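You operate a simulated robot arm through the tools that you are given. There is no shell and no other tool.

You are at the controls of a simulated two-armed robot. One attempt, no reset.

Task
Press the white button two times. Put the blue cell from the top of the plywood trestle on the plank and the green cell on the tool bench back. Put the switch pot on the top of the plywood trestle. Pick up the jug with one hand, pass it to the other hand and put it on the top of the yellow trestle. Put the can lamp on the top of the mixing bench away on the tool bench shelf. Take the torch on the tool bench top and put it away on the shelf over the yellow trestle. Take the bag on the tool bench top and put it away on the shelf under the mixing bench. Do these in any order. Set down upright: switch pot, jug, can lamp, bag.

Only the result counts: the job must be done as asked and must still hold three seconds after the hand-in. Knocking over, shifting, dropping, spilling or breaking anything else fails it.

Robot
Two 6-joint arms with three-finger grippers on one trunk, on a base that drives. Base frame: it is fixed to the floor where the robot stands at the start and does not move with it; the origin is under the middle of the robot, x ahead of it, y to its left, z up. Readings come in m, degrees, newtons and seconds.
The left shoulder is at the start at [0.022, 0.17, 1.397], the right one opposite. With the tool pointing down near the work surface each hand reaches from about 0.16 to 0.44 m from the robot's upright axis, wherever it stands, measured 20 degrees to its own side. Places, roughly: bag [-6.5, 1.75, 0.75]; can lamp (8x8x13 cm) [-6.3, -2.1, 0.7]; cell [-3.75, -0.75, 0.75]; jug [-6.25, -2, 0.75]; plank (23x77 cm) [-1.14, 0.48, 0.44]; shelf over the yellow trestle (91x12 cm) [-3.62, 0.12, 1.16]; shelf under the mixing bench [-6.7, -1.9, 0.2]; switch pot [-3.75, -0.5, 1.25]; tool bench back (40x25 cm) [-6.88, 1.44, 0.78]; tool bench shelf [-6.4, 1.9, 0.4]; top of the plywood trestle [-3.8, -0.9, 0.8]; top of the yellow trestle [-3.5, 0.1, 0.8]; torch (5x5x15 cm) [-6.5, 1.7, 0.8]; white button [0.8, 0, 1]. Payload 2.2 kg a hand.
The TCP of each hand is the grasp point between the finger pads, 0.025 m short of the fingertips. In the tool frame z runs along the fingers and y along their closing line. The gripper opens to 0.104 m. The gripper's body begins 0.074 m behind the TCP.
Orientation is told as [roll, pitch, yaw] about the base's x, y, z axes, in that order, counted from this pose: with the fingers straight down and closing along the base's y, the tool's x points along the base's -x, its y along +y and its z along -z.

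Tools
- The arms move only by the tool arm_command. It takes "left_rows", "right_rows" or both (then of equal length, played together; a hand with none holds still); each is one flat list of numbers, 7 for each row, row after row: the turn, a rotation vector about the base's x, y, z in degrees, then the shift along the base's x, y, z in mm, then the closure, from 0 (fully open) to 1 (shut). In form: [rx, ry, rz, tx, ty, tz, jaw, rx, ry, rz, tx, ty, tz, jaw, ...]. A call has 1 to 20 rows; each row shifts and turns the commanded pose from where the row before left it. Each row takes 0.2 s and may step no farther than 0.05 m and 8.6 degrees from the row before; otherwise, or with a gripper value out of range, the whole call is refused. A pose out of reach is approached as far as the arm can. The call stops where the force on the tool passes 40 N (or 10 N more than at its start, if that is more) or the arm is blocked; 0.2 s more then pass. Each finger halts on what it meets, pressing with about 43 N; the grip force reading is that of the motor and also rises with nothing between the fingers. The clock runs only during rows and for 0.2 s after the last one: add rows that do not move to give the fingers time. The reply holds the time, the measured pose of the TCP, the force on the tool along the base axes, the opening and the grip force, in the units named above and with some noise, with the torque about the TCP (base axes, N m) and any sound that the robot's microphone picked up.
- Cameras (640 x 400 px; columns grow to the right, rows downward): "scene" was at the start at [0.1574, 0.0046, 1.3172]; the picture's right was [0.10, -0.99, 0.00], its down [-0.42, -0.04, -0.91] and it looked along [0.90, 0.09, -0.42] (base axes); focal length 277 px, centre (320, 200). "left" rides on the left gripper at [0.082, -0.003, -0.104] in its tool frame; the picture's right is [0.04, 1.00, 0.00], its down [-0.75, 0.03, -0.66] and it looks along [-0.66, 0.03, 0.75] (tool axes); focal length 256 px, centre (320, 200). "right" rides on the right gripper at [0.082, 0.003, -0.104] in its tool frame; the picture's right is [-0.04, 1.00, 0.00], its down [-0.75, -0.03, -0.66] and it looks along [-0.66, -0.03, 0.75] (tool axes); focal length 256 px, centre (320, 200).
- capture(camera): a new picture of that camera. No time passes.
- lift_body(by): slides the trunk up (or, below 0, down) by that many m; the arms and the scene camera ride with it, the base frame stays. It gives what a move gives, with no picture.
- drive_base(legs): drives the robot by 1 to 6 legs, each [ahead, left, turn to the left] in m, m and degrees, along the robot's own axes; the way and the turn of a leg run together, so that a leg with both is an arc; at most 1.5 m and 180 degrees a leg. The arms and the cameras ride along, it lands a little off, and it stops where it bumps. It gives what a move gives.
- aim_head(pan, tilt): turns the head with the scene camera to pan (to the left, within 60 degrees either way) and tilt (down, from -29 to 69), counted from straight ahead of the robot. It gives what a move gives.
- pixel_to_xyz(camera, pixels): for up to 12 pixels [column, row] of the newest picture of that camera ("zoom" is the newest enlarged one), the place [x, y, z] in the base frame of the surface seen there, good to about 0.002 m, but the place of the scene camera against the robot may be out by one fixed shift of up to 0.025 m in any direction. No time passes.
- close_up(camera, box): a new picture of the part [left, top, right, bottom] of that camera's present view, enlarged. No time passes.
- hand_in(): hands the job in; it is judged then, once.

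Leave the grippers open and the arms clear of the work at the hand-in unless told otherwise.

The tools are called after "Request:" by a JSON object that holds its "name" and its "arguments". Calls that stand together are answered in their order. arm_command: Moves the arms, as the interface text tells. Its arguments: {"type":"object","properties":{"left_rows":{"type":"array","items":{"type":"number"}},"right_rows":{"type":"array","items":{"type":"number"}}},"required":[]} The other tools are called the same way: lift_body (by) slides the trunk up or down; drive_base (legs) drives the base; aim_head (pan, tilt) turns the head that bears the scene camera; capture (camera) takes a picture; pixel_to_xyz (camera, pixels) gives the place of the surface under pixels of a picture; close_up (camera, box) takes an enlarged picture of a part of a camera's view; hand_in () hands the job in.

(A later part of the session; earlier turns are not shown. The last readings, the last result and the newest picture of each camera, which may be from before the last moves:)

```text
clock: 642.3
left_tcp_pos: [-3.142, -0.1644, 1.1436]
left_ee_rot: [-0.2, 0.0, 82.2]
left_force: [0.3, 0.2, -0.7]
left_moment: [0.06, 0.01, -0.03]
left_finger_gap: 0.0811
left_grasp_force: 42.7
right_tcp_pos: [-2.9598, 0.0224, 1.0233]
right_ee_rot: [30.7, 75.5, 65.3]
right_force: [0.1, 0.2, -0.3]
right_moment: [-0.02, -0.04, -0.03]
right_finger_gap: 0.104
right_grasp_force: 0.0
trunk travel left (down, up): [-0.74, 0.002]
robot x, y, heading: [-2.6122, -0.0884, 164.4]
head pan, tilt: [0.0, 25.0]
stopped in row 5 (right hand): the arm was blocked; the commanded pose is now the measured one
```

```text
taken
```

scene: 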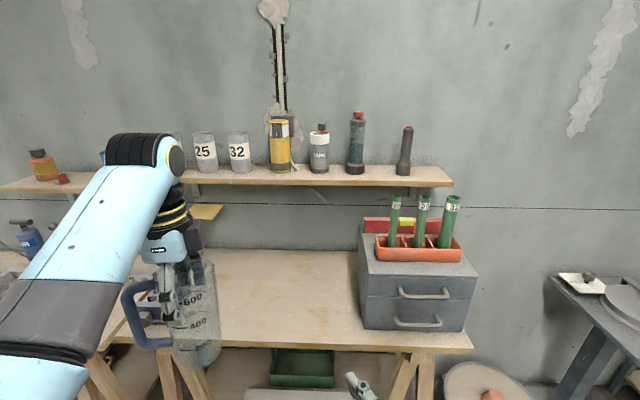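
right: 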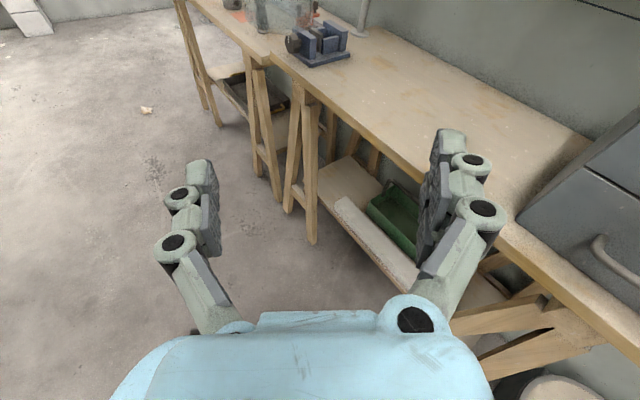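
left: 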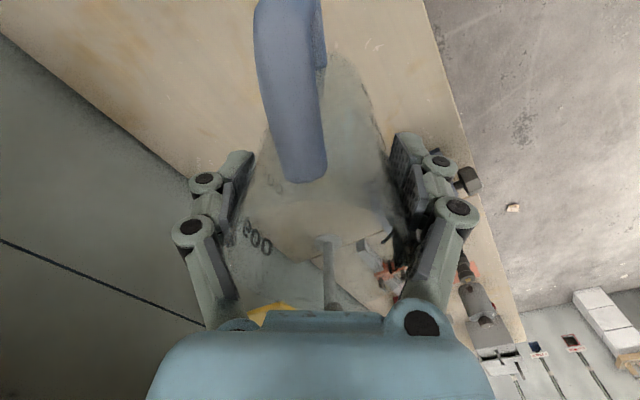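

The right wrist cannot cross inward that far, so a direct pass to the vertical left hand is out of reach. New plan: set the jug on the yellow trestle, re-grip it with the left hand tilted inward, then pass at the centre. First I restore the right hand's pose, and turn the jug's handle back toward the robot.

Request:
{"name": "arm_command", "arguments": {"right_rows": [0, 0, 0, 8, 34, 20, 0, -4.9, 1.7, -0.1, 8, 34, 20, 0, -4.9, 1.7, -0.1, 8, 34, 20, 0, 0, 0, 0, 5, 30, 0, 0, 0, 0, 0, 0, 0, 0, 0, 0, 0, 0, 0, 0, 0, 0, 0, 0, 0, 0, 0, 0, 0, 0, 0, 0, 0, 0, 0, 0, 0, 0, 0, 0, 0, 0, 0, 0, 0, 0, 0, 0, 0, 0], "left_rows": [0, 0, 8.2, 0, 0, -5, 1, 0, 0, 8.2, 0, 0, -5, 1, 0, 0, 8.2, 0, 0, -5, 1, 0, 0, 8.2, 0, 0, -5, 1, 0, 0, 8.2, 0, 0, 0, 1, 0, 0, 8.2, 0, 0, 0, 1, 0, 0, 8.2, 0, 0, 0, 1, 0, 0, 8.2, 0, 0, 0, 1, 0, 0, 8.2, 0, 0, 0, 1, 0, 0, 8.2, 0, 0, 0, 1]}}

Request:
{"name": "capture", "arguments": {"camera": "scene"}}

Request:
{"name": "capture", "arguments": {"camera": "left"}}

```text
clock: 644.5
left_tcp_pos: [-3.1421, -0.1617, 1.1236]
left_ee_rot: [-0.1, 0.0, 164.2]
left_force: [0.6, 0.0, -0.5]
left_moment: [0.01, 0.04, -0.01]
left_finger_gap: 0.0815
left_grasp_force: 42.8
right_tcp_pos: [-2.9301, 0.1535, 1.0825]
right_ee_rot: [16.2, 85.8, 50.5]
right_force: [-0.6, 0.1, -0.3]
right_moment: [0.01, -0.01, 0.01]
right_finger_gap: 0.1043
right_grasp_force: 0.0
trunk travel left (down, up): [-0.74, 0.002]
robot x, y, heading: [-2.6127, -0.0937, 164.5]
head pan, tilt: [0.0, 25.0]
```

```text
taken
```

scene: 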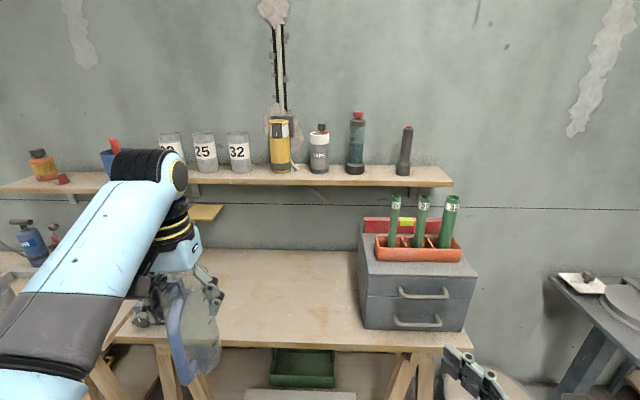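

```text
taken
```

left: 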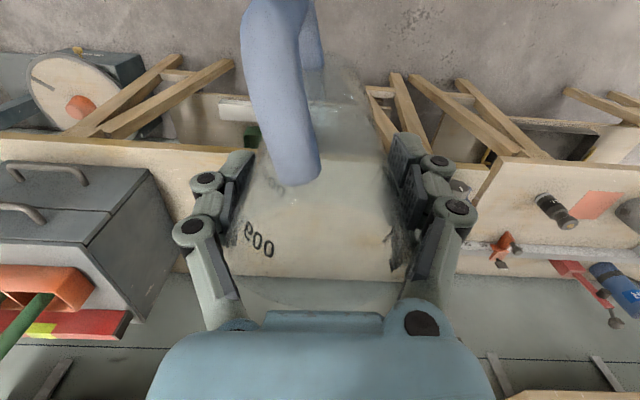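

Now I measure the yellow trestle's front edge and top with the left wrist camera.

Request:
{"name": "pixel_to_xyz", "arguments": {"camera": "left", "pixels": [[60, 145], [150, 150], [200, 160], [180, 180], [190, 150], [460, 175], [480, 190], [175, 215]]}}

Request:
{"name": "pixel_to_xyz", "arguments": {"camera": "scene", "pixels": [[250, 345], [300, 340], [350, 345], [250, 300], [330, 300], [360, 300], [130, 330], [200, 260]]}}

```text
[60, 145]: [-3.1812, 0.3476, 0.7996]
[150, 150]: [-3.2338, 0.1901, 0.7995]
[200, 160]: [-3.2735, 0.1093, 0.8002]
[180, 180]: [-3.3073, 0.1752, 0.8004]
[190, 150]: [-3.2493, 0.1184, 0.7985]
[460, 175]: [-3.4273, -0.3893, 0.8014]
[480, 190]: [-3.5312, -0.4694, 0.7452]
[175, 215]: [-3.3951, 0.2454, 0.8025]
```

```text
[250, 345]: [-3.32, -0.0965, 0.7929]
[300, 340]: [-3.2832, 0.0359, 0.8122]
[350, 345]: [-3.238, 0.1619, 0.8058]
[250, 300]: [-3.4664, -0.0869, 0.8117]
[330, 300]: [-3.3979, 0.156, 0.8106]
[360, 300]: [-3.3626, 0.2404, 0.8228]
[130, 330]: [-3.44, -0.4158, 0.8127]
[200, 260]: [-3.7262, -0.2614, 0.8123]
```

Table z = 0.800. I pull the right hand back 10 cm, then drive ahead 0.308 m to hold the jug over the trestle, 11 cm behind its front edge.

Request:
{"name": "arm_command", "arguments": {"right_rows": [0, 0, 0, 33, -9, 0, 0, 0, 0, 0, 33, -9, 0, 0, 0, 0, 0, 33, -9, 0, 0]}}

Request:
{"name": "drive_base", "arguments": {"legs": [[0.308, -0.015, 0]]}}

Request:
{"name": "capture", "arguments": {"camera": "scene"}}

Request:
{"name": "capture", "arguments": {"camera": "left"}}

```text
clock: 645.3
left_tcp_pos: [-3.1423, -0.1625, 1.1252]
left_ee_rot: [-0.1, 0.1, 164.2]
left_force: [0.4, 0.3, -1.7]
left_moment: [0.02, 0.06, 0.0]
left_finger_gap: 0.0813
left_grasp_force: 42.8
right_tcp_pos: [-2.8293, 0.1269, 1.0841]
right_ee_rot: [17.0, 85.8, 51.4]
right_force: [0.6, 0.0, -0.4]
right_moment: [0.01, 0.01, 0.02]
right_finger_gap: 0.1038
right_grasp_force: 0.0
trunk travel left (down, up): [-0.74, 0.002]
robot x, y, heading: [-2.6083, -0.0898, 164.2]
head pan, tilt: [0.0, 25.0]
```

```text
clock: 647.4
left_tcp_pos: [-3.4391, -0.0661, 1.1244]
left_ee_rot: [0.0, -0.1, 164.3]
left_force: [-0.3, 0.2, -1.0]
left_moment: [-0.03, -0.01, -0.03]
left_finger_gap: 0.0811
left_grasp_force: 43.0
right_tcp_pos: [-3.1285, 0.2252, 1.0827]
right_ee_rot: [15.6, 85.7, 50.3]
right_force: [0.6, 0.0, 1.0]
right_moment: [-0.01, 0.02, -0.04]
right_finger_gap: 0.1038
right_grasp_force: 0.0
trunk travel left (down, up): [-0.74, 0.002]
robot x, y, heading: [-2.9092, 0.0109, 164.7]
head pan, tilt: [0.0, 25.0]
```

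```text
taken
```

scene: 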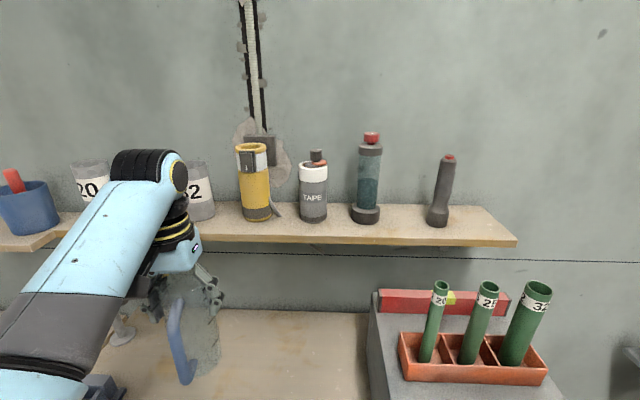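

```text
taken
```

left: 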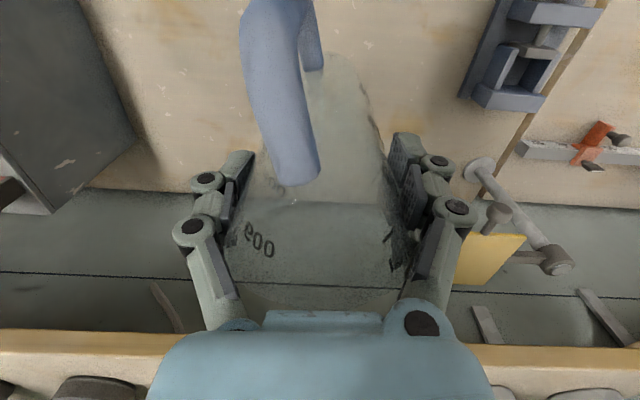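

The jug is over free table space. I lower the trunk 0.16 m, then the arm step by step.

Request:
{"name": "lift_body", "arguments": {"by": -0.16}}

Request:
{"name": "arm_command", "arguments": {"left_rows": [0, 0, 0, 0, 0, -10, 1, 0, 0, 0, 0, 0, -10, 1, 0, 0, 0, 0, 0, -5, 1]}}

Request:
{"name": "capture", "arguments": {"camera": "scene"}}

```text
clock: 649.2
left_tcp_pos: [-3.4395, -0.0679, 0.9641]
left_ee_rot: [0.0, 0.0, 164.3]
left_force: [-0.4, 0.3, -1.3]
left_moment: [-0.04, 0.0, -0.01]
left_finger_gap: 0.081
left_grasp_force: 43.1
right_tcp_pos: [-3.1285, 0.2237, 0.923]
right_ee_rot: [16.2, 85.7, 50.8]
right_force: [0.5, 0.3, 0.4]
right_moment: [-0.01, -0.01, 0.0]
right_finger_gap: 0.104
right_grasp_force: 0.1
trunk travel left (down, up): [-0.58, 0.162]
robot x, y, heading: [-2.911, 0.0061, 164.9]
head pan, tilt: [0.0, 25.0]
```

```text
clock: 650.0
left_tcp_pos: [-3.4385, -0.0663, 0.9384]
left_ee_rot: [-0.1, 0.2, 164.3]
left_force: [-0.4, 0.5, -1.3]
left_moment: [-0.02, -0.01, -0.01]
left_finger_gap: 0.081
left_grasp_force: 42.8
right_tcp_pos: [-3.1281, 0.2243, 0.9248]
right_ee_rot: [16.0, 85.9, 50.6]
right_force: [-0.7, 0.6, 0.0]
right_moment: [0.01, 0.0, 0.02]
right_finger_gap: 0.104
right_grasp_force: 0.0
trunk travel left (down, up): [-0.58, 0.162]
robot x, y, heading: [-2.9088, 0.0082, 164.7]
head pan, tilt: [0.0, 25.0]
```

```text
taken
```

scene: 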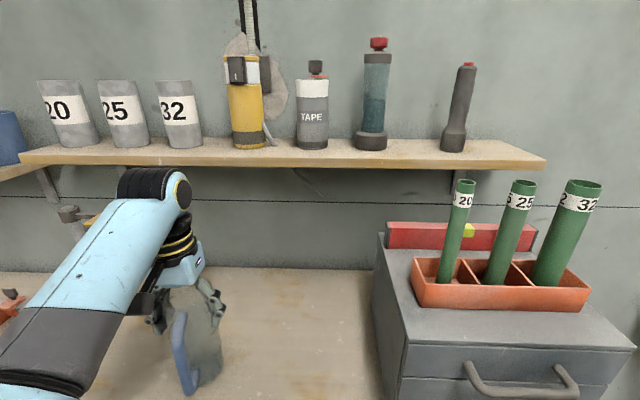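

Close to the table. I continue in small steps.

Request:
{"name": "arm_command", "arguments": {"left_rows": [0, 0, 0, 0, 0, -3, 1, 0, 0, 0, 0, 0, -3, 1]}}

Request:
{"name": "arm_command", "arguments": {"left_rows": [0, 0, 0, 0, 0, -2, 1, 0, 0, 0, 0, 0, -2, 1]}}

Request:
{"name": "arm_command", "arguments": {"left_rows": [0, 0, 0, 0, 0, -2, 1, 0, 0, 0, 0, 0, -2, 1]}}

```text
clock: 650.6
left_tcp_pos: [-3.4383, -0.0666, 0.9371]
left_ee_rot: [-0.1, -0.5, 164.4]
left_force: [5.7, -4.0, 31.3]
left_moment: [0.18, 0.03, -0.03]
left_finger_gap: 0.081
left_grasp_force: 42.7
right_tcp_pos: [-3.1241, 0.2242, 0.9253]
right_ee_rot: [17.8, 85.9, 52.4]
right_force: [-0.5, 0.1, -0.3]
right_moment: [0.02, 0.01, 0.01]
right_finger_gap: 0.1039
right_grasp_force: 0.1
trunk travel left (down, up): [-0.58, 0.162]
robot x, y, heading: [-2.9088, 0.0047, 164.5]
head pan, tilt: [0.0, 25.0]
```

```text
clock: 651.0
left_tcp_pos: [-3.4407, -0.0673, 0.9369]
left_ee_rot: [-0.1, -0.6, 164.4]
left_force: [7.7, -3.0, 24.0]
left_moment: [0.16, -0.57, -0.14]
left_finger_gap: 0.0811
left_grasp_force: 43.3
right_tcp_pos: [-3.128, 0.2242, 0.923]
right_ee_rot: [16.7, 85.8, 51.5]
right_force: [-0.3, -0.5, 0.1]
right_moment: [0.0, 0.05, 0.04]
right_finger_gap: 0.1038
right_grasp_force: 0.0
trunk travel left (down, up): [-0.58, 0.162]
robot x, y, heading: [-2.9091, 0.0073, 164.6]
head pan, tilt: [0.0, 25.0]
stopped in row 1 (left hand): the force on the tool passed its limit at 45 N (the readings are from after the stop); the commanded pose is now the measured one
```

```text
clock: 651.6
left_tcp_pos: [-3.4419, -0.0658, 0.9369]
left_ee_rot: [-0.1, -0.9, 164.4]
left_force: [8.4, -2.7, 20.8]
left_moment: [0.25, -0.59, -0.16]
left_finger_gap: 0.0811
left_grasp_force: 43.3
right_tcp_pos: [-3.1271, 0.2246, 0.9246]
right_ee_rot: [16.7, 85.8, 51.3]
right_force: [0.5, -0.1, 0.0]
right_moment: [0.0, -0.01, -0.01]
right_finger_gap: 0.1035
right_grasp_force: 0.0
trunk travel left (down, up): [-0.58, 0.162]
robot x, y, heading: [-2.9056, 0.0075, 164.3]
head pan, tilt: [0.0, 25.0]
stopped in row 2 (left hand): the force on the tool passed its limit at 43 N (the readings are from after the stop); the commanded pose is now the measured one
```

Contact was at TCP 0.937 (jug bottom 0.137 below). I ease up 4 mm and open slowly.

Request:
{"name": "arm_command", "arguments": {"left_rows": [0, 0, 0, 0, 0, 3, 1, 0, 0, 0, 0, 0, 0, 0.5, 0, 0, 0, 0, 0, 0, 0.21, 0, 0, 0, 0, 0, 0, 0.17, 0, 0, 0, 0, 0, 0, 0.1, 0, 0, 0, 0, 0, 0, 0, 0, 0, 0, 0, 0, 0, 0]}}

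Request:
{"name": "capture", "arguments": {"camera": "left"}}

Request:
{"name": "aim_head", "arguments": {"pan": 20, "tilt": 40}}

Request:
{"name": "capture", "arguments": {"camera": "scene"}}

```text
clock: 653.2
left_tcp_pos: [-3.4424, -0.0652, 0.9375]
left_ee_rot: [-0.1, -0.8, 164.4]
left_force: [-0.6, -0.3, 0.2]
left_moment: [0.01, 0.0, 0.0]
left_finger_gap: 0.1041
left_grasp_force: 0.1
right_tcp_pos: [-3.1279, 0.225, 0.9233]
right_ee_rot: [16.0, 85.8, 50.6]
right_force: [-0.2, -0.7, 0.3]
right_moment: [-0.01, 0.0, 0.04]
right_finger_gap: 0.1042
right_grasp_force: 0.0
trunk travel left (down, up): [-0.58, 0.162]
robot x, y, heading: [-2.9105, 0.0038, 164.4]
head pan, tilt: [0.0, 25.0]
```

```text
taken
```

left: 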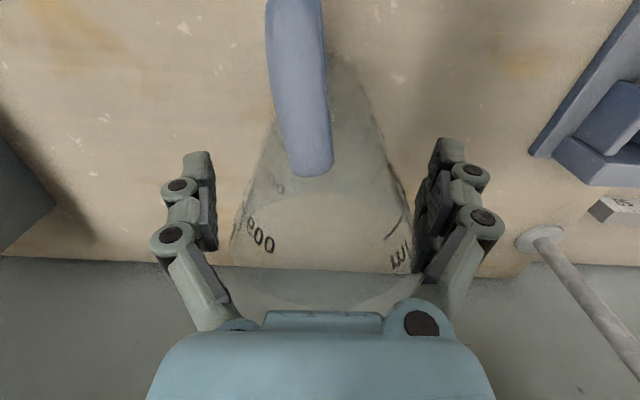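

```text
clock: 654.0
left_tcp_pos: [-3.4431, -0.0671, 0.9383]
left_ee_rot: [0.0, -0.8, 164.4]
left_force: [0.5, 0.2, -0.5]
left_moment: [0.02, 0.03, 0.0]
left_finger_gap: 0.1039
left_grasp_force: 0.0
right_tcp_pos: [-3.1289, 0.2226, 0.9236]
right_ee_rot: [16.0, 85.7, 50.6]
right_force: [-0.4, 0.5, 0.3]
right_moment: [-0.03, 0.01, -0.02]
right_finger_gap: 0.1037
right_grasp_force: 0.0
trunk travel left (down, up): [-0.58, 0.162]
robot x, y, heading: [-2.9043, 0.0061, 164.4]
head pan, tilt: [20.0, 40.0]
```

```text
taken
```

scene: 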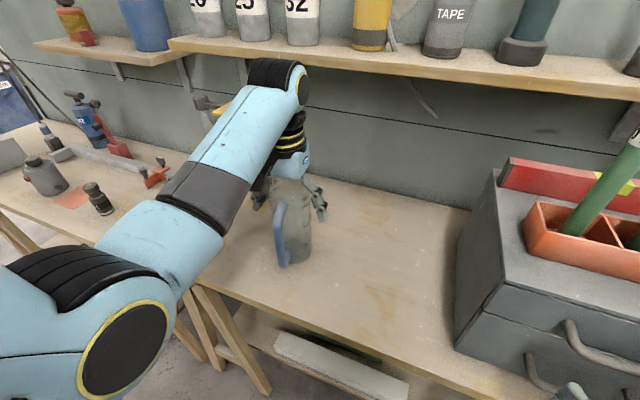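

The jug stands upright on the yellow trestle. I raise the trunk and back off 0.45 m to rehearse the meeting pose with empty hands first.

Request:
{"name": "lift_body", "arguments": {"by": 0.16}}

Request:
{"name": "drive_base", "arguments": {"legs": [[-0.45, 0, 0]]}}

Request:
{"name": "aim_head", "arguments": {"pan": 0, "tilt": 30}}

Request:
{"name": "capture", "arguments": {"camera": "scene"}}

```text
clock: 655.8
left_tcp_pos: [-3.4431, -0.0668, 1.098]
left_ee_rot: [-0.1, -0.7, 164.3]
left_force: [-0.3, 0.3, 0.1]
left_moment: [-0.03, 0.01, 0.0]
left_finger_gap: 0.1041
left_grasp_force: 0.1
right_tcp_pos: [-3.1289, 0.2251, 1.0825]
right_ee_rot: [15.8, 85.8, 50.4]
right_force: [0.5, 0.4, 0.1]
right_moment: [-0.01, 0.01, 0.03]
right_finger_gap: 0.1042
right_grasp_force: 0.0
trunk travel left (down, up): [-0.74, 0.002]
robot x, y, heading: [-2.9074, 0.0057, 164.6]
head pan, tilt: [20.0, 40.0]
```

```text
clock: 658.5
left_tcp_pos: [-3.0084, -0.1868, 1.0989]
left_ee_rot: [-0.2, -0.8, 164.6]
left_force: [-0.2, 0.6, -0.4]
left_moment: [0.04, 0.0, 0.04]
left_finger_gap: 0.1039
left_grasp_force: 0.1
right_tcp_pos: [-2.6939, 0.105, 1.0849]
right_ee_rot: [16.4, 85.8, 51.1]
right_force: [0.5, 0.5, 0.0]
right_moment: [-0.01, 0.01, 0.0]
right_finger_gap: 0.1041
right_grasp_force: 0.1
trunk travel left (down, up): [-0.74, 0.002]
robot x, y, heading: [-2.4733, -0.1086, 164.6]
head pan, tilt: [20.0, 40.0]
```

```text
clock: 659.4
left_tcp_pos: [-3.0088, -0.1862, 1.0971]
left_ee_rot: [0.0, -0.9, 164.6]
left_force: [0.6, -0.3, -0.3]
left_moment: [-0.01, -0.04, 0.01]
left_finger_gap: 0.104
left_grasp_force: 0.0
right_tcp_pos: [-2.6956, 0.1069, 1.0845]
right_ee_rot: [16.0, 85.7, 50.7]
right_force: [0.2, -0.3, 0.2]
right_moment: [-0.01, 0.02, 0.0]
right_finger_gap: 0.104
right_grasp_force: 0.2
trunk travel left (down, up): [-0.74, 0.002]
robot x, y, heading: [-2.4777, -0.1118, 164.5]
head pan, tilt: [0.0, 30.0]
```

```text
taken
```

scene: 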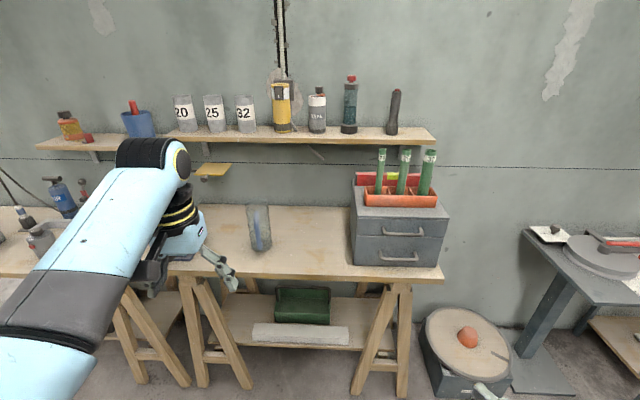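

I rehearse: tilt the left hand forward 55° in free air, lowering it slightly.

Request:
{"name": "arm_command", "arguments": {"left_rows": [0, 0, 0, 0, 0, -30, 0, 2.27, 8.19, 0, 0, 0, -10, 0, 2.27, 8.19, 0, 0, 0, -10, 0, 2.27, 8.19, 0, 0, 0, -10, 0, 2.27, 8.19, 0, 0, 0, 0, 0, 2.27, 8.19, 0, 0, 0, 0, 0, 2.27, 8.19, 0, 0, 0, 0, 0, 1, 3.6, 0, 0, 0, 0, 0]}}

Request:
{"name": "capture", "arguments": {"camera": "left"}}

```text
clock: 661.2
left_tcp_pos: [-3.008, -0.1863, 1.0374]
left_ee_rot: [-0.3, -55.5, 164.7]
left_force: [-0.8, 0.7, 0.1]
left_moment: [0.02, 0.03, -0.01]
left_finger_gap: 0.1039
left_grasp_force: 0.1
right_tcp_pos: [-2.6954, 0.1057, 1.0846]
right_ee_rot: [16.1, 85.8, 50.9]
right_force: [0.1, 0.0, -0.3]
right_moment: [-0.01, 0.03, 0.01]
right_finger_gap: 0.104
right_grasp_force: 0.1
trunk travel left (down, up): [-0.74, 0.002]
robot x, y, heading: [-2.4757, -0.1122, 165.0]
head pan, tilt: [0.0, 30.0]
```

```text
taken
```

left: 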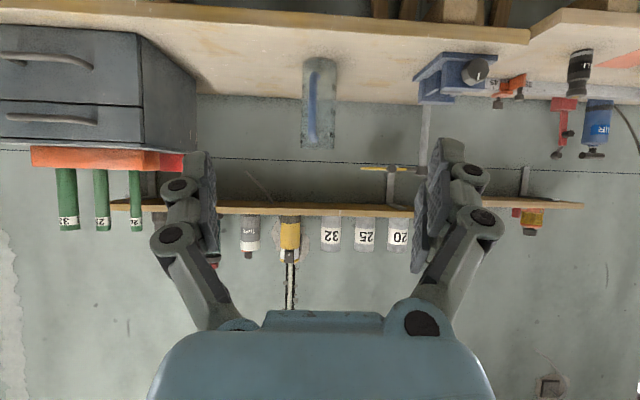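

The 55° tilt works exactly. Now I rehearse swinging the left hand inward: yaw −90° with the wrist about fixed.

Request:
{"name": "arm_command", "arguments": {"left_rows": [0, 0, -8.2, 7.7, 22.2, 0, 0, 0, 0, -8.2, 10.7, 20.8, 0, 0, 0, 0, -8.2, 13.6, 19.1, 0, 0, 0, 0, -8.2, 16.2, 17, 0, 0, 0, 0, -8.2, 18.4, 14.5, 0, 0, 0, 0, -8.2, 20.3, 11.7, 0, 0, 0, 0, -8.2, 21.8, 8.9, 0, 0]}}

Request:
{"name": "capture", "arguments": {"camera": "scene"}}

```text
clock: 662.8
left_tcp_pos: [-2.9005, -0.0717, 1.0382]
left_ee_rot: [-0.2, -55.5, 107.1]
left_force: [0.0, -0.2, -0.5]
left_moment: [-0.04, -0.01, 0.01]
left_finger_gap: 0.1039
left_grasp_force: 0.1
right_tcp_pos: [-2.6956, 0.1052, 1.0831]
right_ee_rot: [16.2, 85.8, 51.0]
right_force: [0.5, -0.1, 1.4]
right_moment: [0.0, -0.04, -0.01]
right_finger_gap: 0.104
right_grasp_force: 0.0
trunk travel left (down, up): [-0.74, 0.002]
robot x, y, heading: [-2.4744, -0.1083, 164.9]
head pan, tilt: [0.0, 30.0]
```

```text
taken
```

scene: 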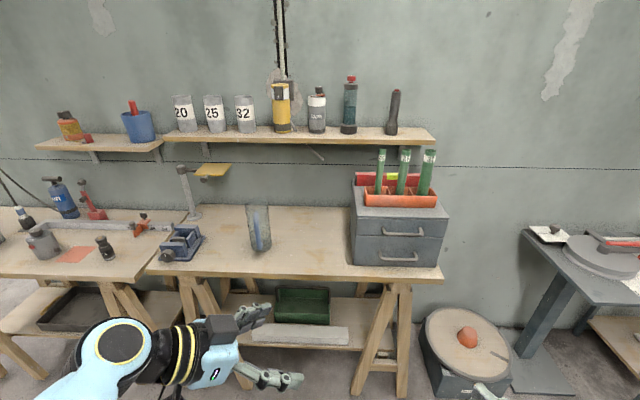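

Works to −58°. I continue to −90° and 3 cm further inward.

Request:
{"name": "arm_command", "arguments": {"left_rows": [0, 0, -8.2, 22.8, 5.9, 0, 0, 0, 0, -8.2, 23.3, 1.6, 0, 0, 0, 0, -8.2, 23.5, -1.3, 0, 0, 0, 0, -8.2, 23.1, -4.6, 0, 0, 0, 0, 0, 4, 14.5, 0, 0, 0, 0, 0, 4, 14.5, 0, 0]}}

Request:
{"name": "capture", "arguments": {"camera": "scene"}}

```text
clock: 664.2
left_tcp_pos: [-2.799, -0.0409, 1.0375]
left_ee_rot: [-0.2, -55.5, 74.4]
left_force: [-0.3, -0.5, 0.0]
left_moment: [-0.02, 0.04, -0.02]
left_finger_gap: 0.104
left_grasp_force: 0.1
right_tcp_pos: [-2.6946, 0.1041, 1.0827]
right_ee_rot: [16.2, 85.8, 50.9]
right_force: [1.0, 0.6, -0.4]
right_moment: [0.03, -0.01, 0.01]
right_finger_gap: 0.1042
right_grasp_force: 0.1
trunk travel left (down, up): [-0.74, 0.002]
robot x, y, heading: [-2.4769, -0.1131, 164.5]
head pan, tilt: [0.0, 30.0]
```

```text
taken
```

scene: 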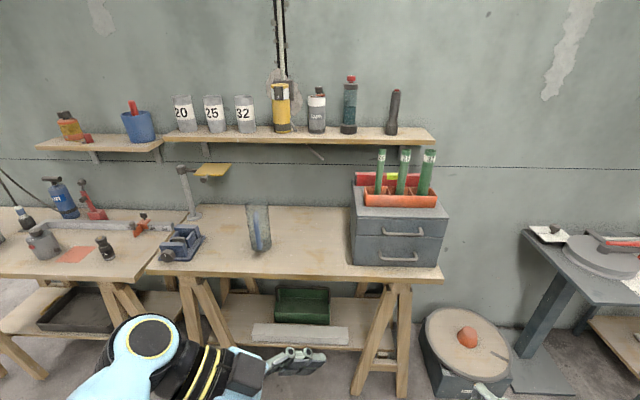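

The left hand reaches the centre (lat 0.017). I move it ahead 9 cm and up 8 cm to the intended meeting point, and bring the right hand toward the place below it to test reach (keeping 15 cm away).

Request:
{"name": "arm_command", "arguments": {"left_rows": [0, 0, 0, -29, 8, 0, 0, 0, 0, 0, -29, 8, 0, 0, 0, 0, 0, -29, 8, 27, 0, 0, 0, 0, 0, 0, 27, 0, 0, 0, 0, 0, 0, 27, 0]}}

Request:
{"name": "arm_command", "arguments": {"right_rows": [0, 0, 4, 0, 0, -25, 0, 0, 0, 4, 0, 0, -25, 0, 0, 0, 4, 0, 0, -22, 0]}}

```text
clock: 665.4
left_tcp_pos: [-2.8867, -0.0172, 1.1196]
left_ee_rot: [-0.3, -55.6, 74.5]
left_force: [0.3, -0.6, -0.1]
left_moment: [-0.04, -0.02, 0.02]
left_finger_gap: 0.1039
left_grasp_force: 0.1
right_tcp_pos: [-2.6952, 0.1054, 1.0835]
right_ee_rot: [16.0, 85.8, 50.9]
right_force: [0.0, 0.5, -0.4]
right_moment: [-0.01, 0.0, 0.02]
right_finger_gap: 0.1038
right_grasp_force: 0.1
trunk travel left (down, up): [-0.74, 0.002]
robot x, y, heading: [-2.4708, -0.1116, 164.9]
head pan, tilt: [0.0, 30.0]
```

```text
clock: 666.2
left_tcp_pos: [-2.8877, -0.0165, 1.1203]
left_ee_rot: [-0.3, -55.6, 74.4]
left_force: [-0.5, 0.9, -0.1]
left_moment: [-0.01, 0.02, 0.0]
left_finger_gap: 0.104
left_grasp_force: 0.0
right_tcp_pos: [-2.695, 0.1055, 1.0112]
right_ee_rot: [15.7, 85.8, 62.6]
right_force: [0.0, -0.2, 0.2]
right_moment: [-0.02, -0.02, 0.0]
right_finger_gap: 0.1038
right_grasp_force: 0.1
trunk travel left (down, up): [-0.74, 0.002]
robot x, y, heading: [-2.4764, -0.113, 164.9]
head pan, tilt: [0.0, 30.0]
```

Both near. I test the right hand's full approach to the meeting axis at z 1.011 (11 cm below the left fingertips' level).

Request:
{"name": "arm_command", "arguments": {"right_rows": [0, 0, 0, -30, -4.3, 0, 0, 0, 0, 0, -30, -4.3, 0, 0, 0, 0, 0, -30, -4.3, 0, 0]}}

Request:
{"name": "arm_command", "arguments": {"right_rows": [0, 0, 0, -20.5, -36.5, 0, 0, 0, 0, 0, -20.5, -36.5, 0, 0]}}

Request:
{"name": "capture", "arguments": {"camera": "right"}}

Request:
{"name": "aim_head", "arguments": {"pan": 0, "tilt": 60}}

Request:
{"name": "capture", "arguments": {"camera": "scene"}}

```text
clock: 667.0
left_tcp_pos: [-2.8869, -0.0163, 1.1187]
left_ee_rot: [-0.3, -55.4, 74.5]
left_force: [-0.9, 0.5, 0.5]
left_moment: [0.01, 0.0, 0.0]
left_finger_gap: 0.1042
left_grasp_force: 0.1
right_tcp_pos: [-2.7849, 0.0949, 1.0108]
right_ee_rot: [15.1, 85.8, 61.9]
right_force: [-0.1, 1.2, -0.5]
right_moment: [0.01, 0.02, 0.02]
right_finger_gap: 0.1044
right_grasp_force: 0.1
trunk travel left (down, up): [-0.74, 0.002]
robot x, y, heading: [-2.4756, -0.113, 164.8]
head pan, tilt: [0.0, 30.0]
```

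```text
clock: 667.6
left_tcp_pos: [-2.8876, -0.0172, 1.1188]
left_ee_rot: [-0.3, -55.4, 74.5]
left_force: [-0.2, 0.1, 0.1]
left_moment: [0.03, -0.03, -0.03]
left_finger_gap: 0.1039
left_grasp_force: 0.0
right_tcp_pos: [-2.8267, 0.0204, 1.0124]
right_ee_rot: [16.1, 85.7, 62.9]
right_force: [-0.4, 0.1, -0.2]
right_moment: [0.03, 0.02, 0.03]
right_finger_gap: 0.104
right_grasp_force: 0.0
trunk travel left (down, up): [-0.74, 0.002]
robot x, y, heading: [-2.4772, -0.1118, 164.8]
head pan, tilt: [0.0, 30.0]
```

```text
taken
```

right: 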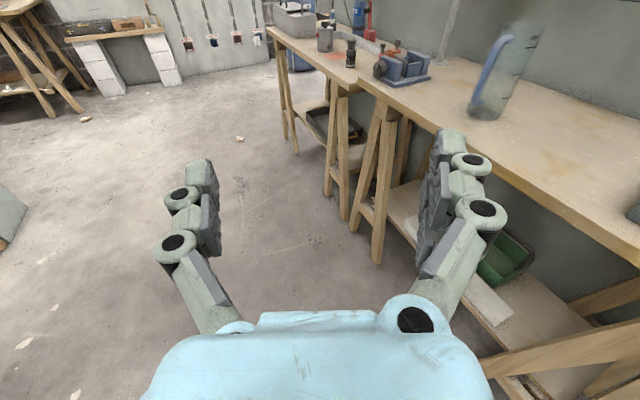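

```text
clock: 668.5
left_tcp_pos: [-2.8874, -0.0182, 1.1197]
left_ee_rot: [-0.3, -55.6, 74.4]
left_force: [0.2, -0.4, 0.1]
left_moment: [0.01, 0.0, -0.04]
left_finger_gap: 0.1039
left_grasp_force: 0.0
right_tcp_pos: [-2.8272, 0.0211, 1.0108]
right_ee_rot: [16.0, 85.8, 62.9]
right_force: [0.3, 0.5, -0.1]
right_moment: [0.01, -0.02, -0.01]
right_finger_gap: 0.1039
right_grasp_force: 0.0
trunk travel left (down, up): [-0.74, 0.002]
robot x, y, heading: [-2.475, -0.1124, 164.6]
head pan, tilt: [0.0, 60.0]
```

```text
taken
```

scene: 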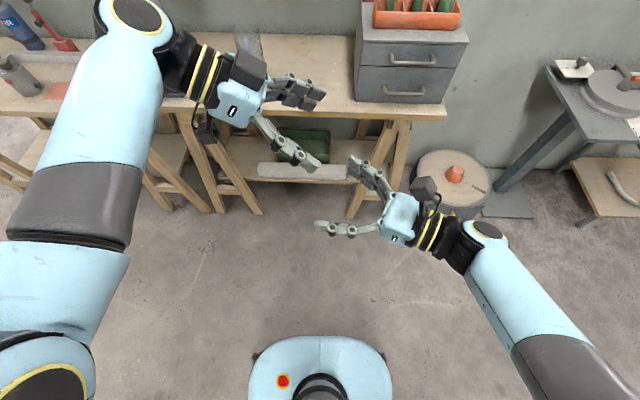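

Looks good from above. I test the final 6.7 cm of the right hand's approach.

Request:
{"name": "arm_command", "arguments": {"right_rows": [0, 0, 0, -23, -24.4, 0, 0, 0, 0, 0, -23, -24.4, 0, 0]}}

Request:
{"name": "capture", "arguments": {"camera": "scene"}}

```text
clock: 669.1
left_tcp_pos: [-2.887, -0.0172, 1.1191]
left_ee_rot: [-0.4, -55.5, 74.5]
left_force: [0.4, -0.2, 0.5]
left_moment: [0.01, 0.02, -0.03]
left_finger_gap: 0.1039
left_grasp_force: 0.1
right_tcp_pos: [-2.8738, -0.0293, 1.0109]
right_ee_rot: [15.9, 85.7, 62.9]
right_force: [0.7, -0.5, 0.5]
right_moment: [0.0, 0.03, -0.03]
right_finger_gap: 0.1039
right_grasp_force: 0.1
trunk travel left (down, up): [-0.74, 0.002]
robot x, y, heading: [-2.4761, -0.1129, 164.6]
head pan, tilt: [0.0, 60.0]
```

```text
taken
```

scene: 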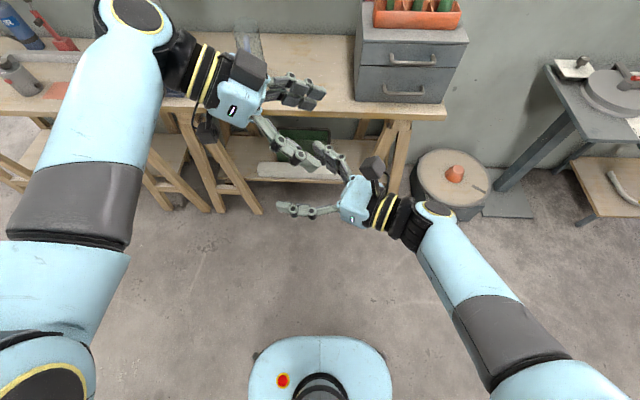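

The meeting works. Now I retract the right hand and bring the left hand back to its forward-tilted pose, ready to pick up the jug.

Request:
{"name": "arm_command", "arguments": {"right_rows": [0, 0, 0, 23, 24.4, 0, 0, 0, 0, 0, 23, 24.4, 0, 0, 0, 0, 0, 20.5, 36.5, 0, 0, 0, 0, 0, 20.5, 36.5, 0, 0, 0, 0, 0, 30, 4.3, 0, 0, 0, 0, 0, 30, 4.3, 0, 0, 0, 0, 0, 20, 4.3, 0, 0]}}

Request:
{"name": "arm_command", "arguments": {"left_rows": [0, 0, 0, 0, 0, -27, 0, 0, 0, 0, 0, 0, -27, 0, 0, 0, 0, 29, -8, -27, 0, 0, 0, 0, 29, -8, 0, 0, 0, 0, 0, 29, -8, 0, 0, 0, 0, 0, -4, -14.5, 0, 0, 0, 0, 0, -4, -14.5, 0, 0, 0, 0, 8.2, -23.1, 4.6, 0, 0, 0, 0, 8.2, -23.5, 1.3, 0, 0, 0, 0, 8.2, -23.3, -1.6, 0, 0, 0, 0, 8.2, -22.8, -5.9, 0, 0, 0, 0, 8.2, -21.8, -8.9, 0, 0, 0, 0, 8.2, -20.3, -11.7, 0, 0, 0, 0, 8.2, -18.4, -14.5, 0, 0, 0, 0, 8.2, -16.2, -17, 0, 0, 0, 0, 8.2, -13.6, -19.1, 0, 0, 0, 0, 8.2, -10.7, -20.8, 0, 0, 0, 0, 8.2, -7.7, -22.2, 0, 0]}}

Request:
{"name": "aim_head", "arguments": {"pan": 0, "tilt": 35}}

Request:
{"name": "capture", "arguments": {"camera": "left"}}

Request:
{"name": "capture", "arguments": {"camera": "scene"}}

```text
clock: 670.7
left_tcp_pos: [-2.886, -0.0179, 1.1198]
left_ee_rot: [-0.3, -55.5, 74.5]
left_force: [0.6, 0.7, -0.3]
left_moment: [-0.02, -0.01, 0.0]
left_finger_gap: 0.1039
left_grasp_force: 0.0
right_tcp_pos: [-2.7042, 0.1044, 1.0121]
right_ee_rot: [16.4, 85.9, 63.3]
right_force: [0.1, -0.5, 0.8]
right_moment: [-0.03, -0.01, -0.01]
right_finger_gap: 0.1042
right_grasp_force: 0.1
trunk travel left (down, up): [-0.74, 0.002]
robot x, y, heading: [-2.4762, -0.1089, 165.0]
head pan, tilt: [0.0, 60.0]
```

```text
clock: 674.5
left_tcp_pos: [-3.0075, -0.188, 1.0372]
left_ee_rot: [-0.3, -55.6, 164.7]
left_force: [0.5, 0.2, 0.7]
left_moment: [-0.01, 0.03, -0.02]
left_finger_gap: 0.1041
left_grasp_force: 0.1
right_tcp_pos: [-2.7044, 0.1038, 1.0113]
right_ee_rot: [16.2, 85.8, 63.0]
right_force: [-0.7, -0.5, -0.5]
right_moment: [-0.01, -0.01, 0.02]
right_finger_gap: 0.1039
right_grasp_force: 0.1
trunk travel left (down, up): [-0.74, 0.002]
robot x, y, heading: [-2.4767, -0.1109, 164.8]
head pan, tilt: [0.0, 60.0]
```

```text
clock: 675.4
left_tcp_pos: [-3.008, -0.1855, 1.0369]
left_ee_rot: [-0.1, -55.5, 164.6]
left_force: [-0.3, 0.1, 0.3]
left_moment: [-0.02, -0.02, 0.0]
left_finger_gap: 0.1043
left_grasp_force: 0.1
right_tcp_pos: [-2.7041, 0.1046, 1.0126]
right_ee_rot: [16.2, 85.8, 63.0]
right_force: [-0.4, 0.6, -0.1]
right_moment: [-0.03, 0.02, -0.02]
right_finger_gap: 0.1041
right_grasp_force: 0.1
trunk travel left (down, up): [-0.74, 0.002]
robot x, y, heading: [-2.4735, -0.1121, 164.7]
head pan, tilt: [0.0, 35.0]
```

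```text
taken
```

left: 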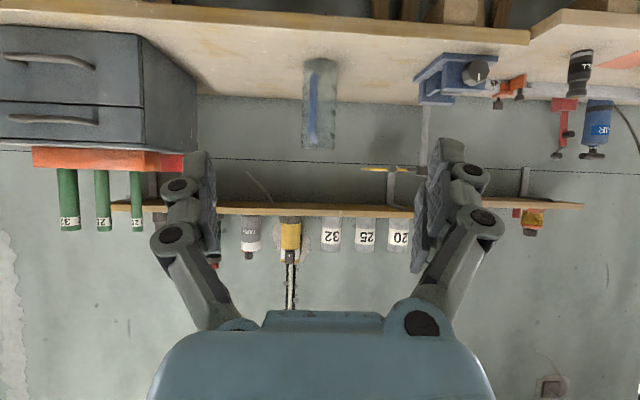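

```text
taken
```

scene: 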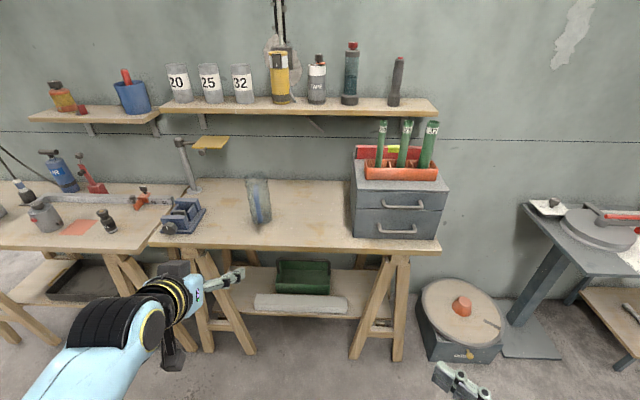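

I measure the jug's handle and position from the left camera.

Request:
{"name": "pixel_to_xyz", "arguments": {"camera": "left", "pixels": [[314, 100], [316, 80], [312, 125], [318, 140], [304, 100], [333, 100], [304, 130], [333, 130], [318, 148], [320, 60]]}}

Request:
{"name": "close_up", "arguments": {"camera": "left", "box": [270, 40, 370, 160]}}

```text
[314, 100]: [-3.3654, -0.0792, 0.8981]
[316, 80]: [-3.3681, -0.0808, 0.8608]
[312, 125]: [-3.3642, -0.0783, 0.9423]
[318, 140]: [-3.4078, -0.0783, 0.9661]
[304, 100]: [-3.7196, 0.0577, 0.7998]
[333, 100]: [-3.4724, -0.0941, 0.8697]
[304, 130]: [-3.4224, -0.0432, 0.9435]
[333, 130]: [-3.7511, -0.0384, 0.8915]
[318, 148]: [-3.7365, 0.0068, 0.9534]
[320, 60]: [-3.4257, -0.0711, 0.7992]
```

```text
3.33 times, centred on (320, 100) of left
```

zoom: 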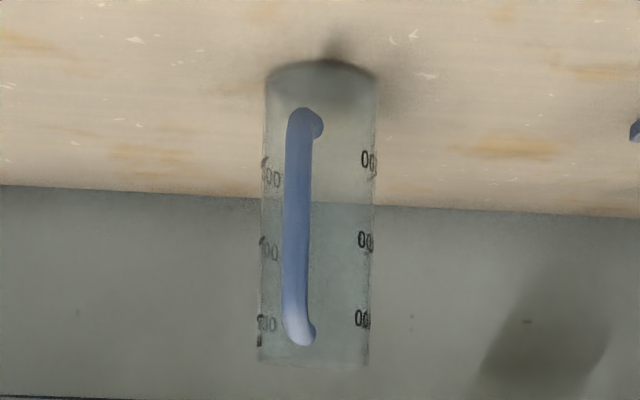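

Jug axis ≈[-3.442,-0.068], rim ≈0.975, handle toward me. The tilted hand clears the rim at its present height, so I drive ahead 0.45 m to straddle it from above, then check.

Request:
{"name": "drive_base", "arguments": {"legs": [[0.35, 0, 0]]}}

Request:
{"name": "capture", "arguments": {"camera": "left"}}

Request:
{"name": "pixel_to_xyz", "arguments": {"camera": "left", "pixels": [[310, 100], [310, 150], [305, 190], [320, 210], [280, 170], [350, 170]]}}

```text
clock: 677.7
left_tcp_pos: [-3.3531, -0.0914, 1.0367]
left_ee_rot: [-0.2, -55.5, 164.5]
left_force: [0.4, 0.1, 0.1]
left_moment: [0.0, -0.01, -0.02]
left_finger_gap: 0.104
left_grasp_force: 0.1
right_tcp_pos: [-3.0505, 0.1971, 1.0103]
right_ee_rot: [15.6, 85.8, 62.4]
right_force: [-0.1, -0.1, -0.5]
right_moment: [0.02, 0.0, 0.02]
right_finger_gap: 0.104
right_grasp_force: 0.1
trunk travel left (down, up): [-0.74, 0.002]
robot x, y, heading: [-2.82, -0.0152, 164.9]
head pan, tilt: [0.0, 35.0]
```

```text
taken
```

left: 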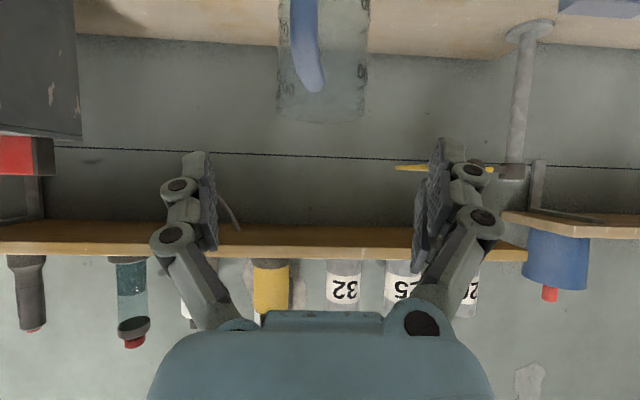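

```text
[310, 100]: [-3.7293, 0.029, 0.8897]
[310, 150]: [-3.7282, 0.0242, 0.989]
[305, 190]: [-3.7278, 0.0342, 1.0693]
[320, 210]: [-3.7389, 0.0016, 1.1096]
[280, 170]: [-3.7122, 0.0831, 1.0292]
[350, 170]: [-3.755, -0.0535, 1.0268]
```

Aligned laterally. I drive the last 0.092 m, still above the rim.

Request:
{"name": "drive_base", "arguments": {"legs": [[0.092, 0.003, 0]]}}

Request:
{"name": "capture", "arguments": {"camera": "left"}}

Request:
{"name": "aim_head", "arguments": {"pan": 15, "tilt": 40}}

Request:
{"name": "capture", "arguments": {"camera": "scene"}}

```text
clock: 678.8
left_tcp_pos: [-3.4434, -0.071, 1.0366]
left_ee_rot: [-0.2, -55.5, 164.6]
left_force: [0.5, -0.2, -0.4]
left_moment: [0.01, 0.01, -0.01]
left_finger_gap: 0.1042
left_grasp_force: 0.1
right_tcp_pos: [-3.1406, 0.2201, 1.0114]
right_ee_rot: [15.0, 85.8, 61.8]
right_force: [-0.9, 0.0, 0.1]
right_moment: [0.01, 0.01, 0.02]
right_finger_gap: 0.1042
right_grasp_force: 0.1
trunk travel left (down, up): [-0.74, 0.002]
robot x, y, heading: [-2.911, 0.0055, 164.7]
head pan, tilt: [0.0, 35.0]
```

```text
taken
```

left: 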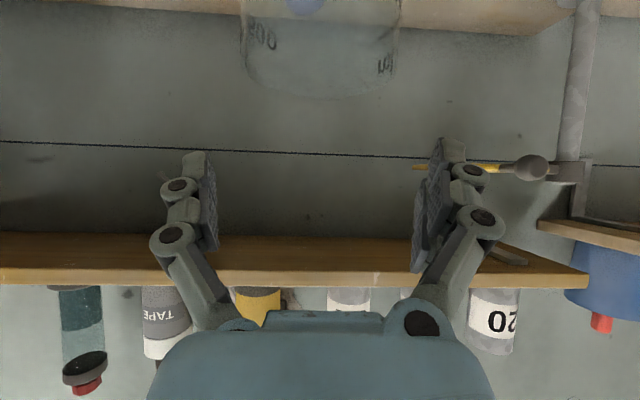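

```text
clock: 679.6
left_tcp_pos: [-3.4428, -0.0713, 1.0378]
left_ee_rot: [-0.2, -55.5, 164.7]
left_force: [0.0, -0.4, -0.2]
left_moment: [0.02, 0.0, -0.04]
left_finger_gap: 0.104
left_grasp_force: 0.0
right_tcp_pos: [-3.1383, 0.2193, 1.0124]
right_ee_rot: [16.1, 85.8, 62.9]
right_force: [0.1, 0.3, 0.0]
right_moment: [0.0, -0.03, -0.03]
right_finger_gap: 0.104
right_grasp_force: 0.1
trunk travel left (down, up): [-0.74, 0.002]
robot x, y, heading: [-2.9091, 0.0021, 165.0]
head pan, tilt: [15.0, 40.0]
```

```text
taken
```

scene: 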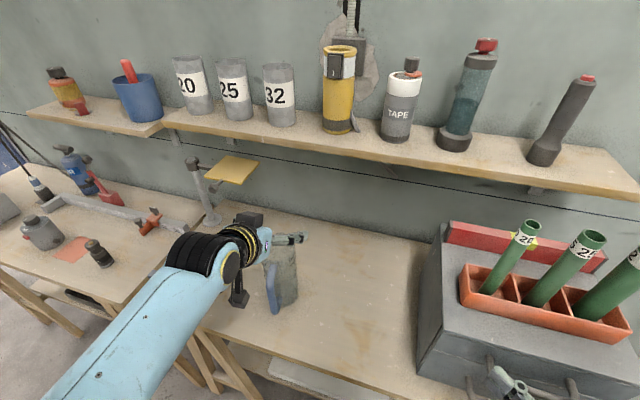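

The left hand straddles the jug from above. The right fingers are near the drawer front, so I pull the right hand back 8 cm first, then lower the trunk 0.06 m.

Request:
{"name": "arm_command", "arguments": {"right_rows": [0, 0, 0, 38, -10.4, 0, 0, 0, 0, 0, 38, -10.4, 0, 0]}}

Request:
{"name": "lift_body", "arguments": {"by": -0.05}}

Request:
{"name": "capture", "arguments": {"camera": "left"}}

Request:
{"name": "close_up", "arguments": {"camera": "scene", "box": [180, 180, 360, 330]}}

```text
clock: 680.2
left_tcp_pos: [-3.4411, -0.072, 1.0363]
left_ee_rot: [-0.3, -55.5, 164.6]
left_force: [-0.1, -0.1, 0.1]
left_moment: [0.03, 0.0, 0.01]
left_finger_gap: 0.104
left_grasp_force: 0.1
right_tcp_pos: [-3.0618, 0.1971, 1.0145]
right_ee_rot: [17.3, 85.8, 63.9]
right_force: [0.3, -0.8, 0.1]
right_moment: [0.01, -0.02, -0.01]
right_finger_gap: 0.1038
right_grasp_force: 0.2
trunk travel left (down, up): [-0.74, 0.002]
robot x, y, heading: [-2.9062, 0.0034, 164.7]
head pan, tilt: [15.0, 40.0]
```

```text
clock: 681.1
left_tcp_pos: [-3.4421, -0.0709, 0.9882]
left_ee_rot: [-0.1, -55.6, 164.5]
left_force: [-1.1, -0.1, 0.2]
left_moment: [-0.05, 0.01, -0.01]
left_finger_gap: 0.1041
left_grasp_force: 0.0
right_tcp_pos: [-3.0616, 0.1985, 0.9626]
right_ee_rot: [16.3, 85.8, 62.9]
right_force: [0.1, -0.8, -0.7]
right_moment: [-0.01, 0.02, 0.0]
right_finger_gap: 0.1043
right_grasp_force: 0.1
trunk travel left (down, up): [-0.69, 0.052]
robot x, y, heading: [-2.9075, 0.0027, 164.6]
head pan, tilt: [15.0, 40.0]
```

```text
taken
```

left: 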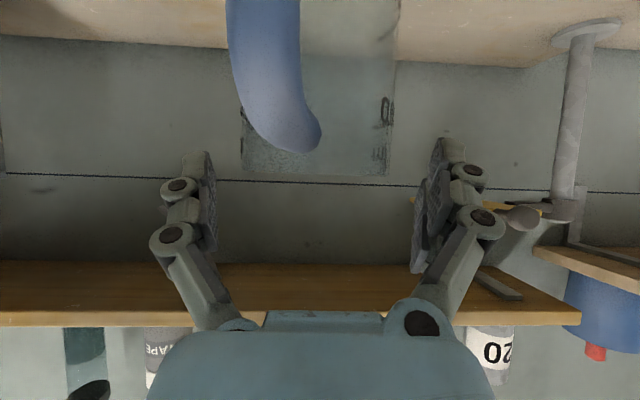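

```text
2.67 times, centred on (270, 255) of scene
```

zoom: 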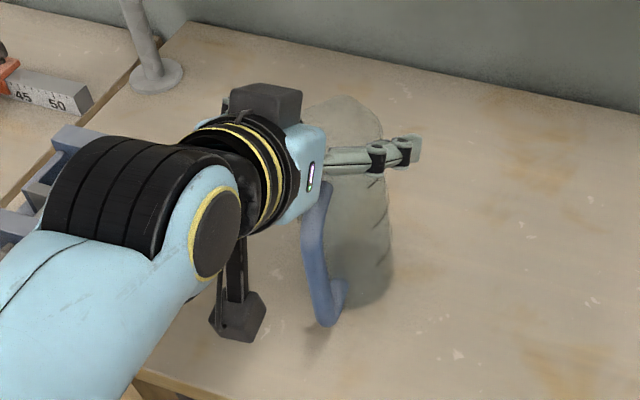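

The fingers are already beside the upper jug wall (rim is higher than thought). I lower 23 mm more and close gently.

Request:
{"name": "lift_body", "arguments": {"by": -0.023}}

Request:
{"name": "arm_command", "arguments": {"left_rows": [0, 0, 0, 0, 0, 0, 0.1, 0, 0, 0, 0, 0, 0, 0.17, 0, 0, 0, 0, 0, 0, 0.22, 0, 0, 0, 0, 0, 0, 0.3, 0, 0, 0, 0, 0, 0, 0.5, 0, 0, 0, 0, 0, 0, 0.5]}}

Request:
{"name": "capture", "arguments": {"camera": "left"}}

Request:
{"name": "close_up", "arguments": {"camera": "scene", "box": [180, 180, 360, 330]}}

```text
clock: 681.8
left_tcp_pos: [-3.4414, -0.0715, 0.9641]
left_ee_rot: [-0.2, -55.5, 164.5]
left_force: [-0.1, 0.7, -0.2]
left_moment: [0.02, 0.03, 0.0]
left_finger_gap: 0.1039
left_grasp_force: 0.2
right_tcp_pos: [-3.0639, 0.1984, 0.9396]
right_ee_rot: [16.0, 85.8, 62.8]
right_force: [0.0, 0.3, 0.2]
right_moment: [0.0, 0.01, 0.01]
right_finger_gap: 0.104
right_grasp_force: 0.1
trunk travel left (down, up): [-0.667, 0.075]
robot x, y, heading: [-2.9099, 0.0073, 164.8]
head pan, tilt: [15.0, 40.0]
```

```text
clock: 683.2
left_tcp_pos: [-3.4419, -0.0716, 0.9638]
left_ee_rot: [-0.2, -55.5, 164.6]
left_force: [0.2, 0.6, 0.7]
left_moment: [0.0, 0.11, -0.04]
left_finger_gap: 0.0746
left_grasp_force: 43.0
right_tcp_pos: [-3.0631, 0.1986, 0.9394]
right_ee_rot: [15.9, 85.8, 62.7]
right_force: [0.2, 0.4, 0.3]
right_moment: [-0.01, -0.02, 0.03]
right_finger_gap: 0.1044
right_grasp_force: 0.0
trunk travel left (down, up): [-0.667, 0.075]
robot x, y, heading: [-2.9094, 0.004, 164.7]
head pan, tilt: [15.0, 40.0]
```

```text
taken
```

left: 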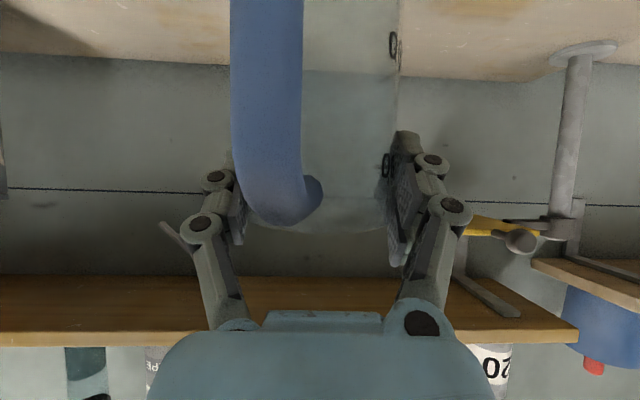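

```text
2.67 times, centred on (270, 255) of scene
```

zoom: 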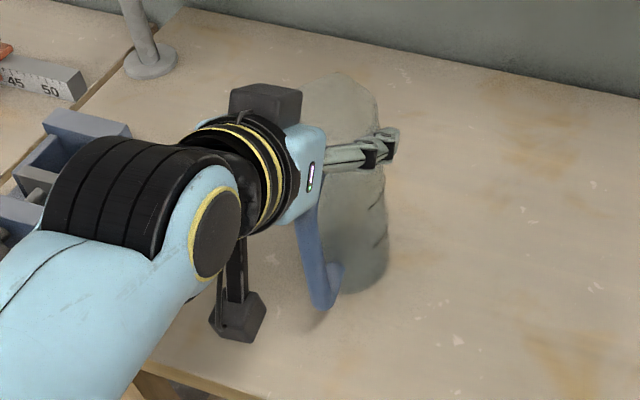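

Gripped at 74.6 mm near the top. I lift with the trunk 7 cm and check.

Request:
{"name": "lift_body", "arguments": {"by": 0.07}}

Request:
{"name": "capture", "arguments": {"camera": "left"}}

Request:
{"name": "capture", "arguments": {"camera": "scene"}}

```text
clock: 684.3
left_tcp_pos: [-3.4434, -0.0703, 1.034]
left_ee_rot: [-0.2, -55.5, 164.6]
left_force: [-0.3, 0.0, -1.6]
left_moment: [-0.01, 0.0, 0.0]
left_finger_gap: 0.0746
left_grasp_force: 43.2
right_tcp_pos: [-3.0629, 0.1998, 1.0091]
right_ee_rot: [15.6, 85.8, 62.5]
right_force: [1.5, -0.8, 0.2]
right_moment: [-0.02, -0.01, 0.02]
right_finger_gap: 0.104
right_grasp_force: 0.1
trunk travel left (down, up): [-0.737, 0.005]
robot x, y, heading: [-2.9124, 0.0032, 164.9]
head pan, tilt: [15.0, 40.0]
```

```text
taken
```

left: 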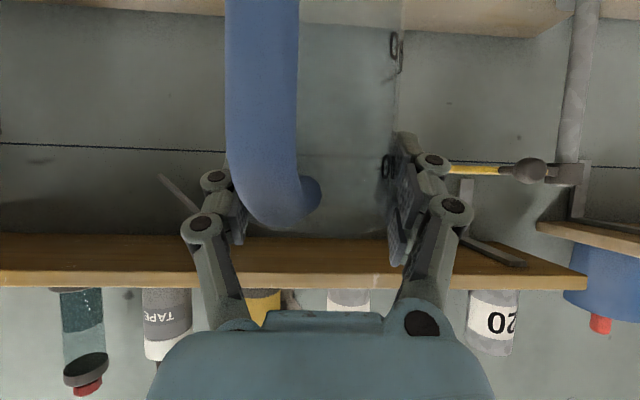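

```text
taken
```

scene: 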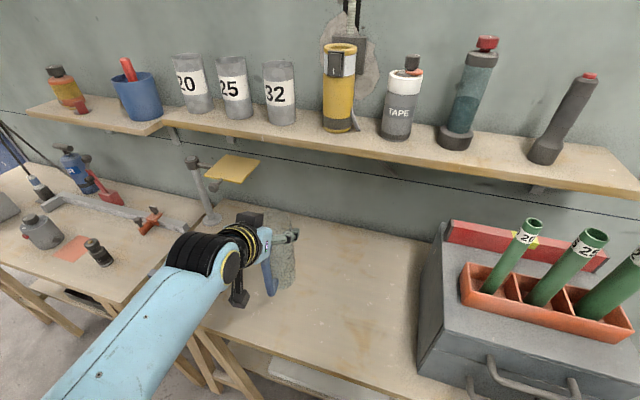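

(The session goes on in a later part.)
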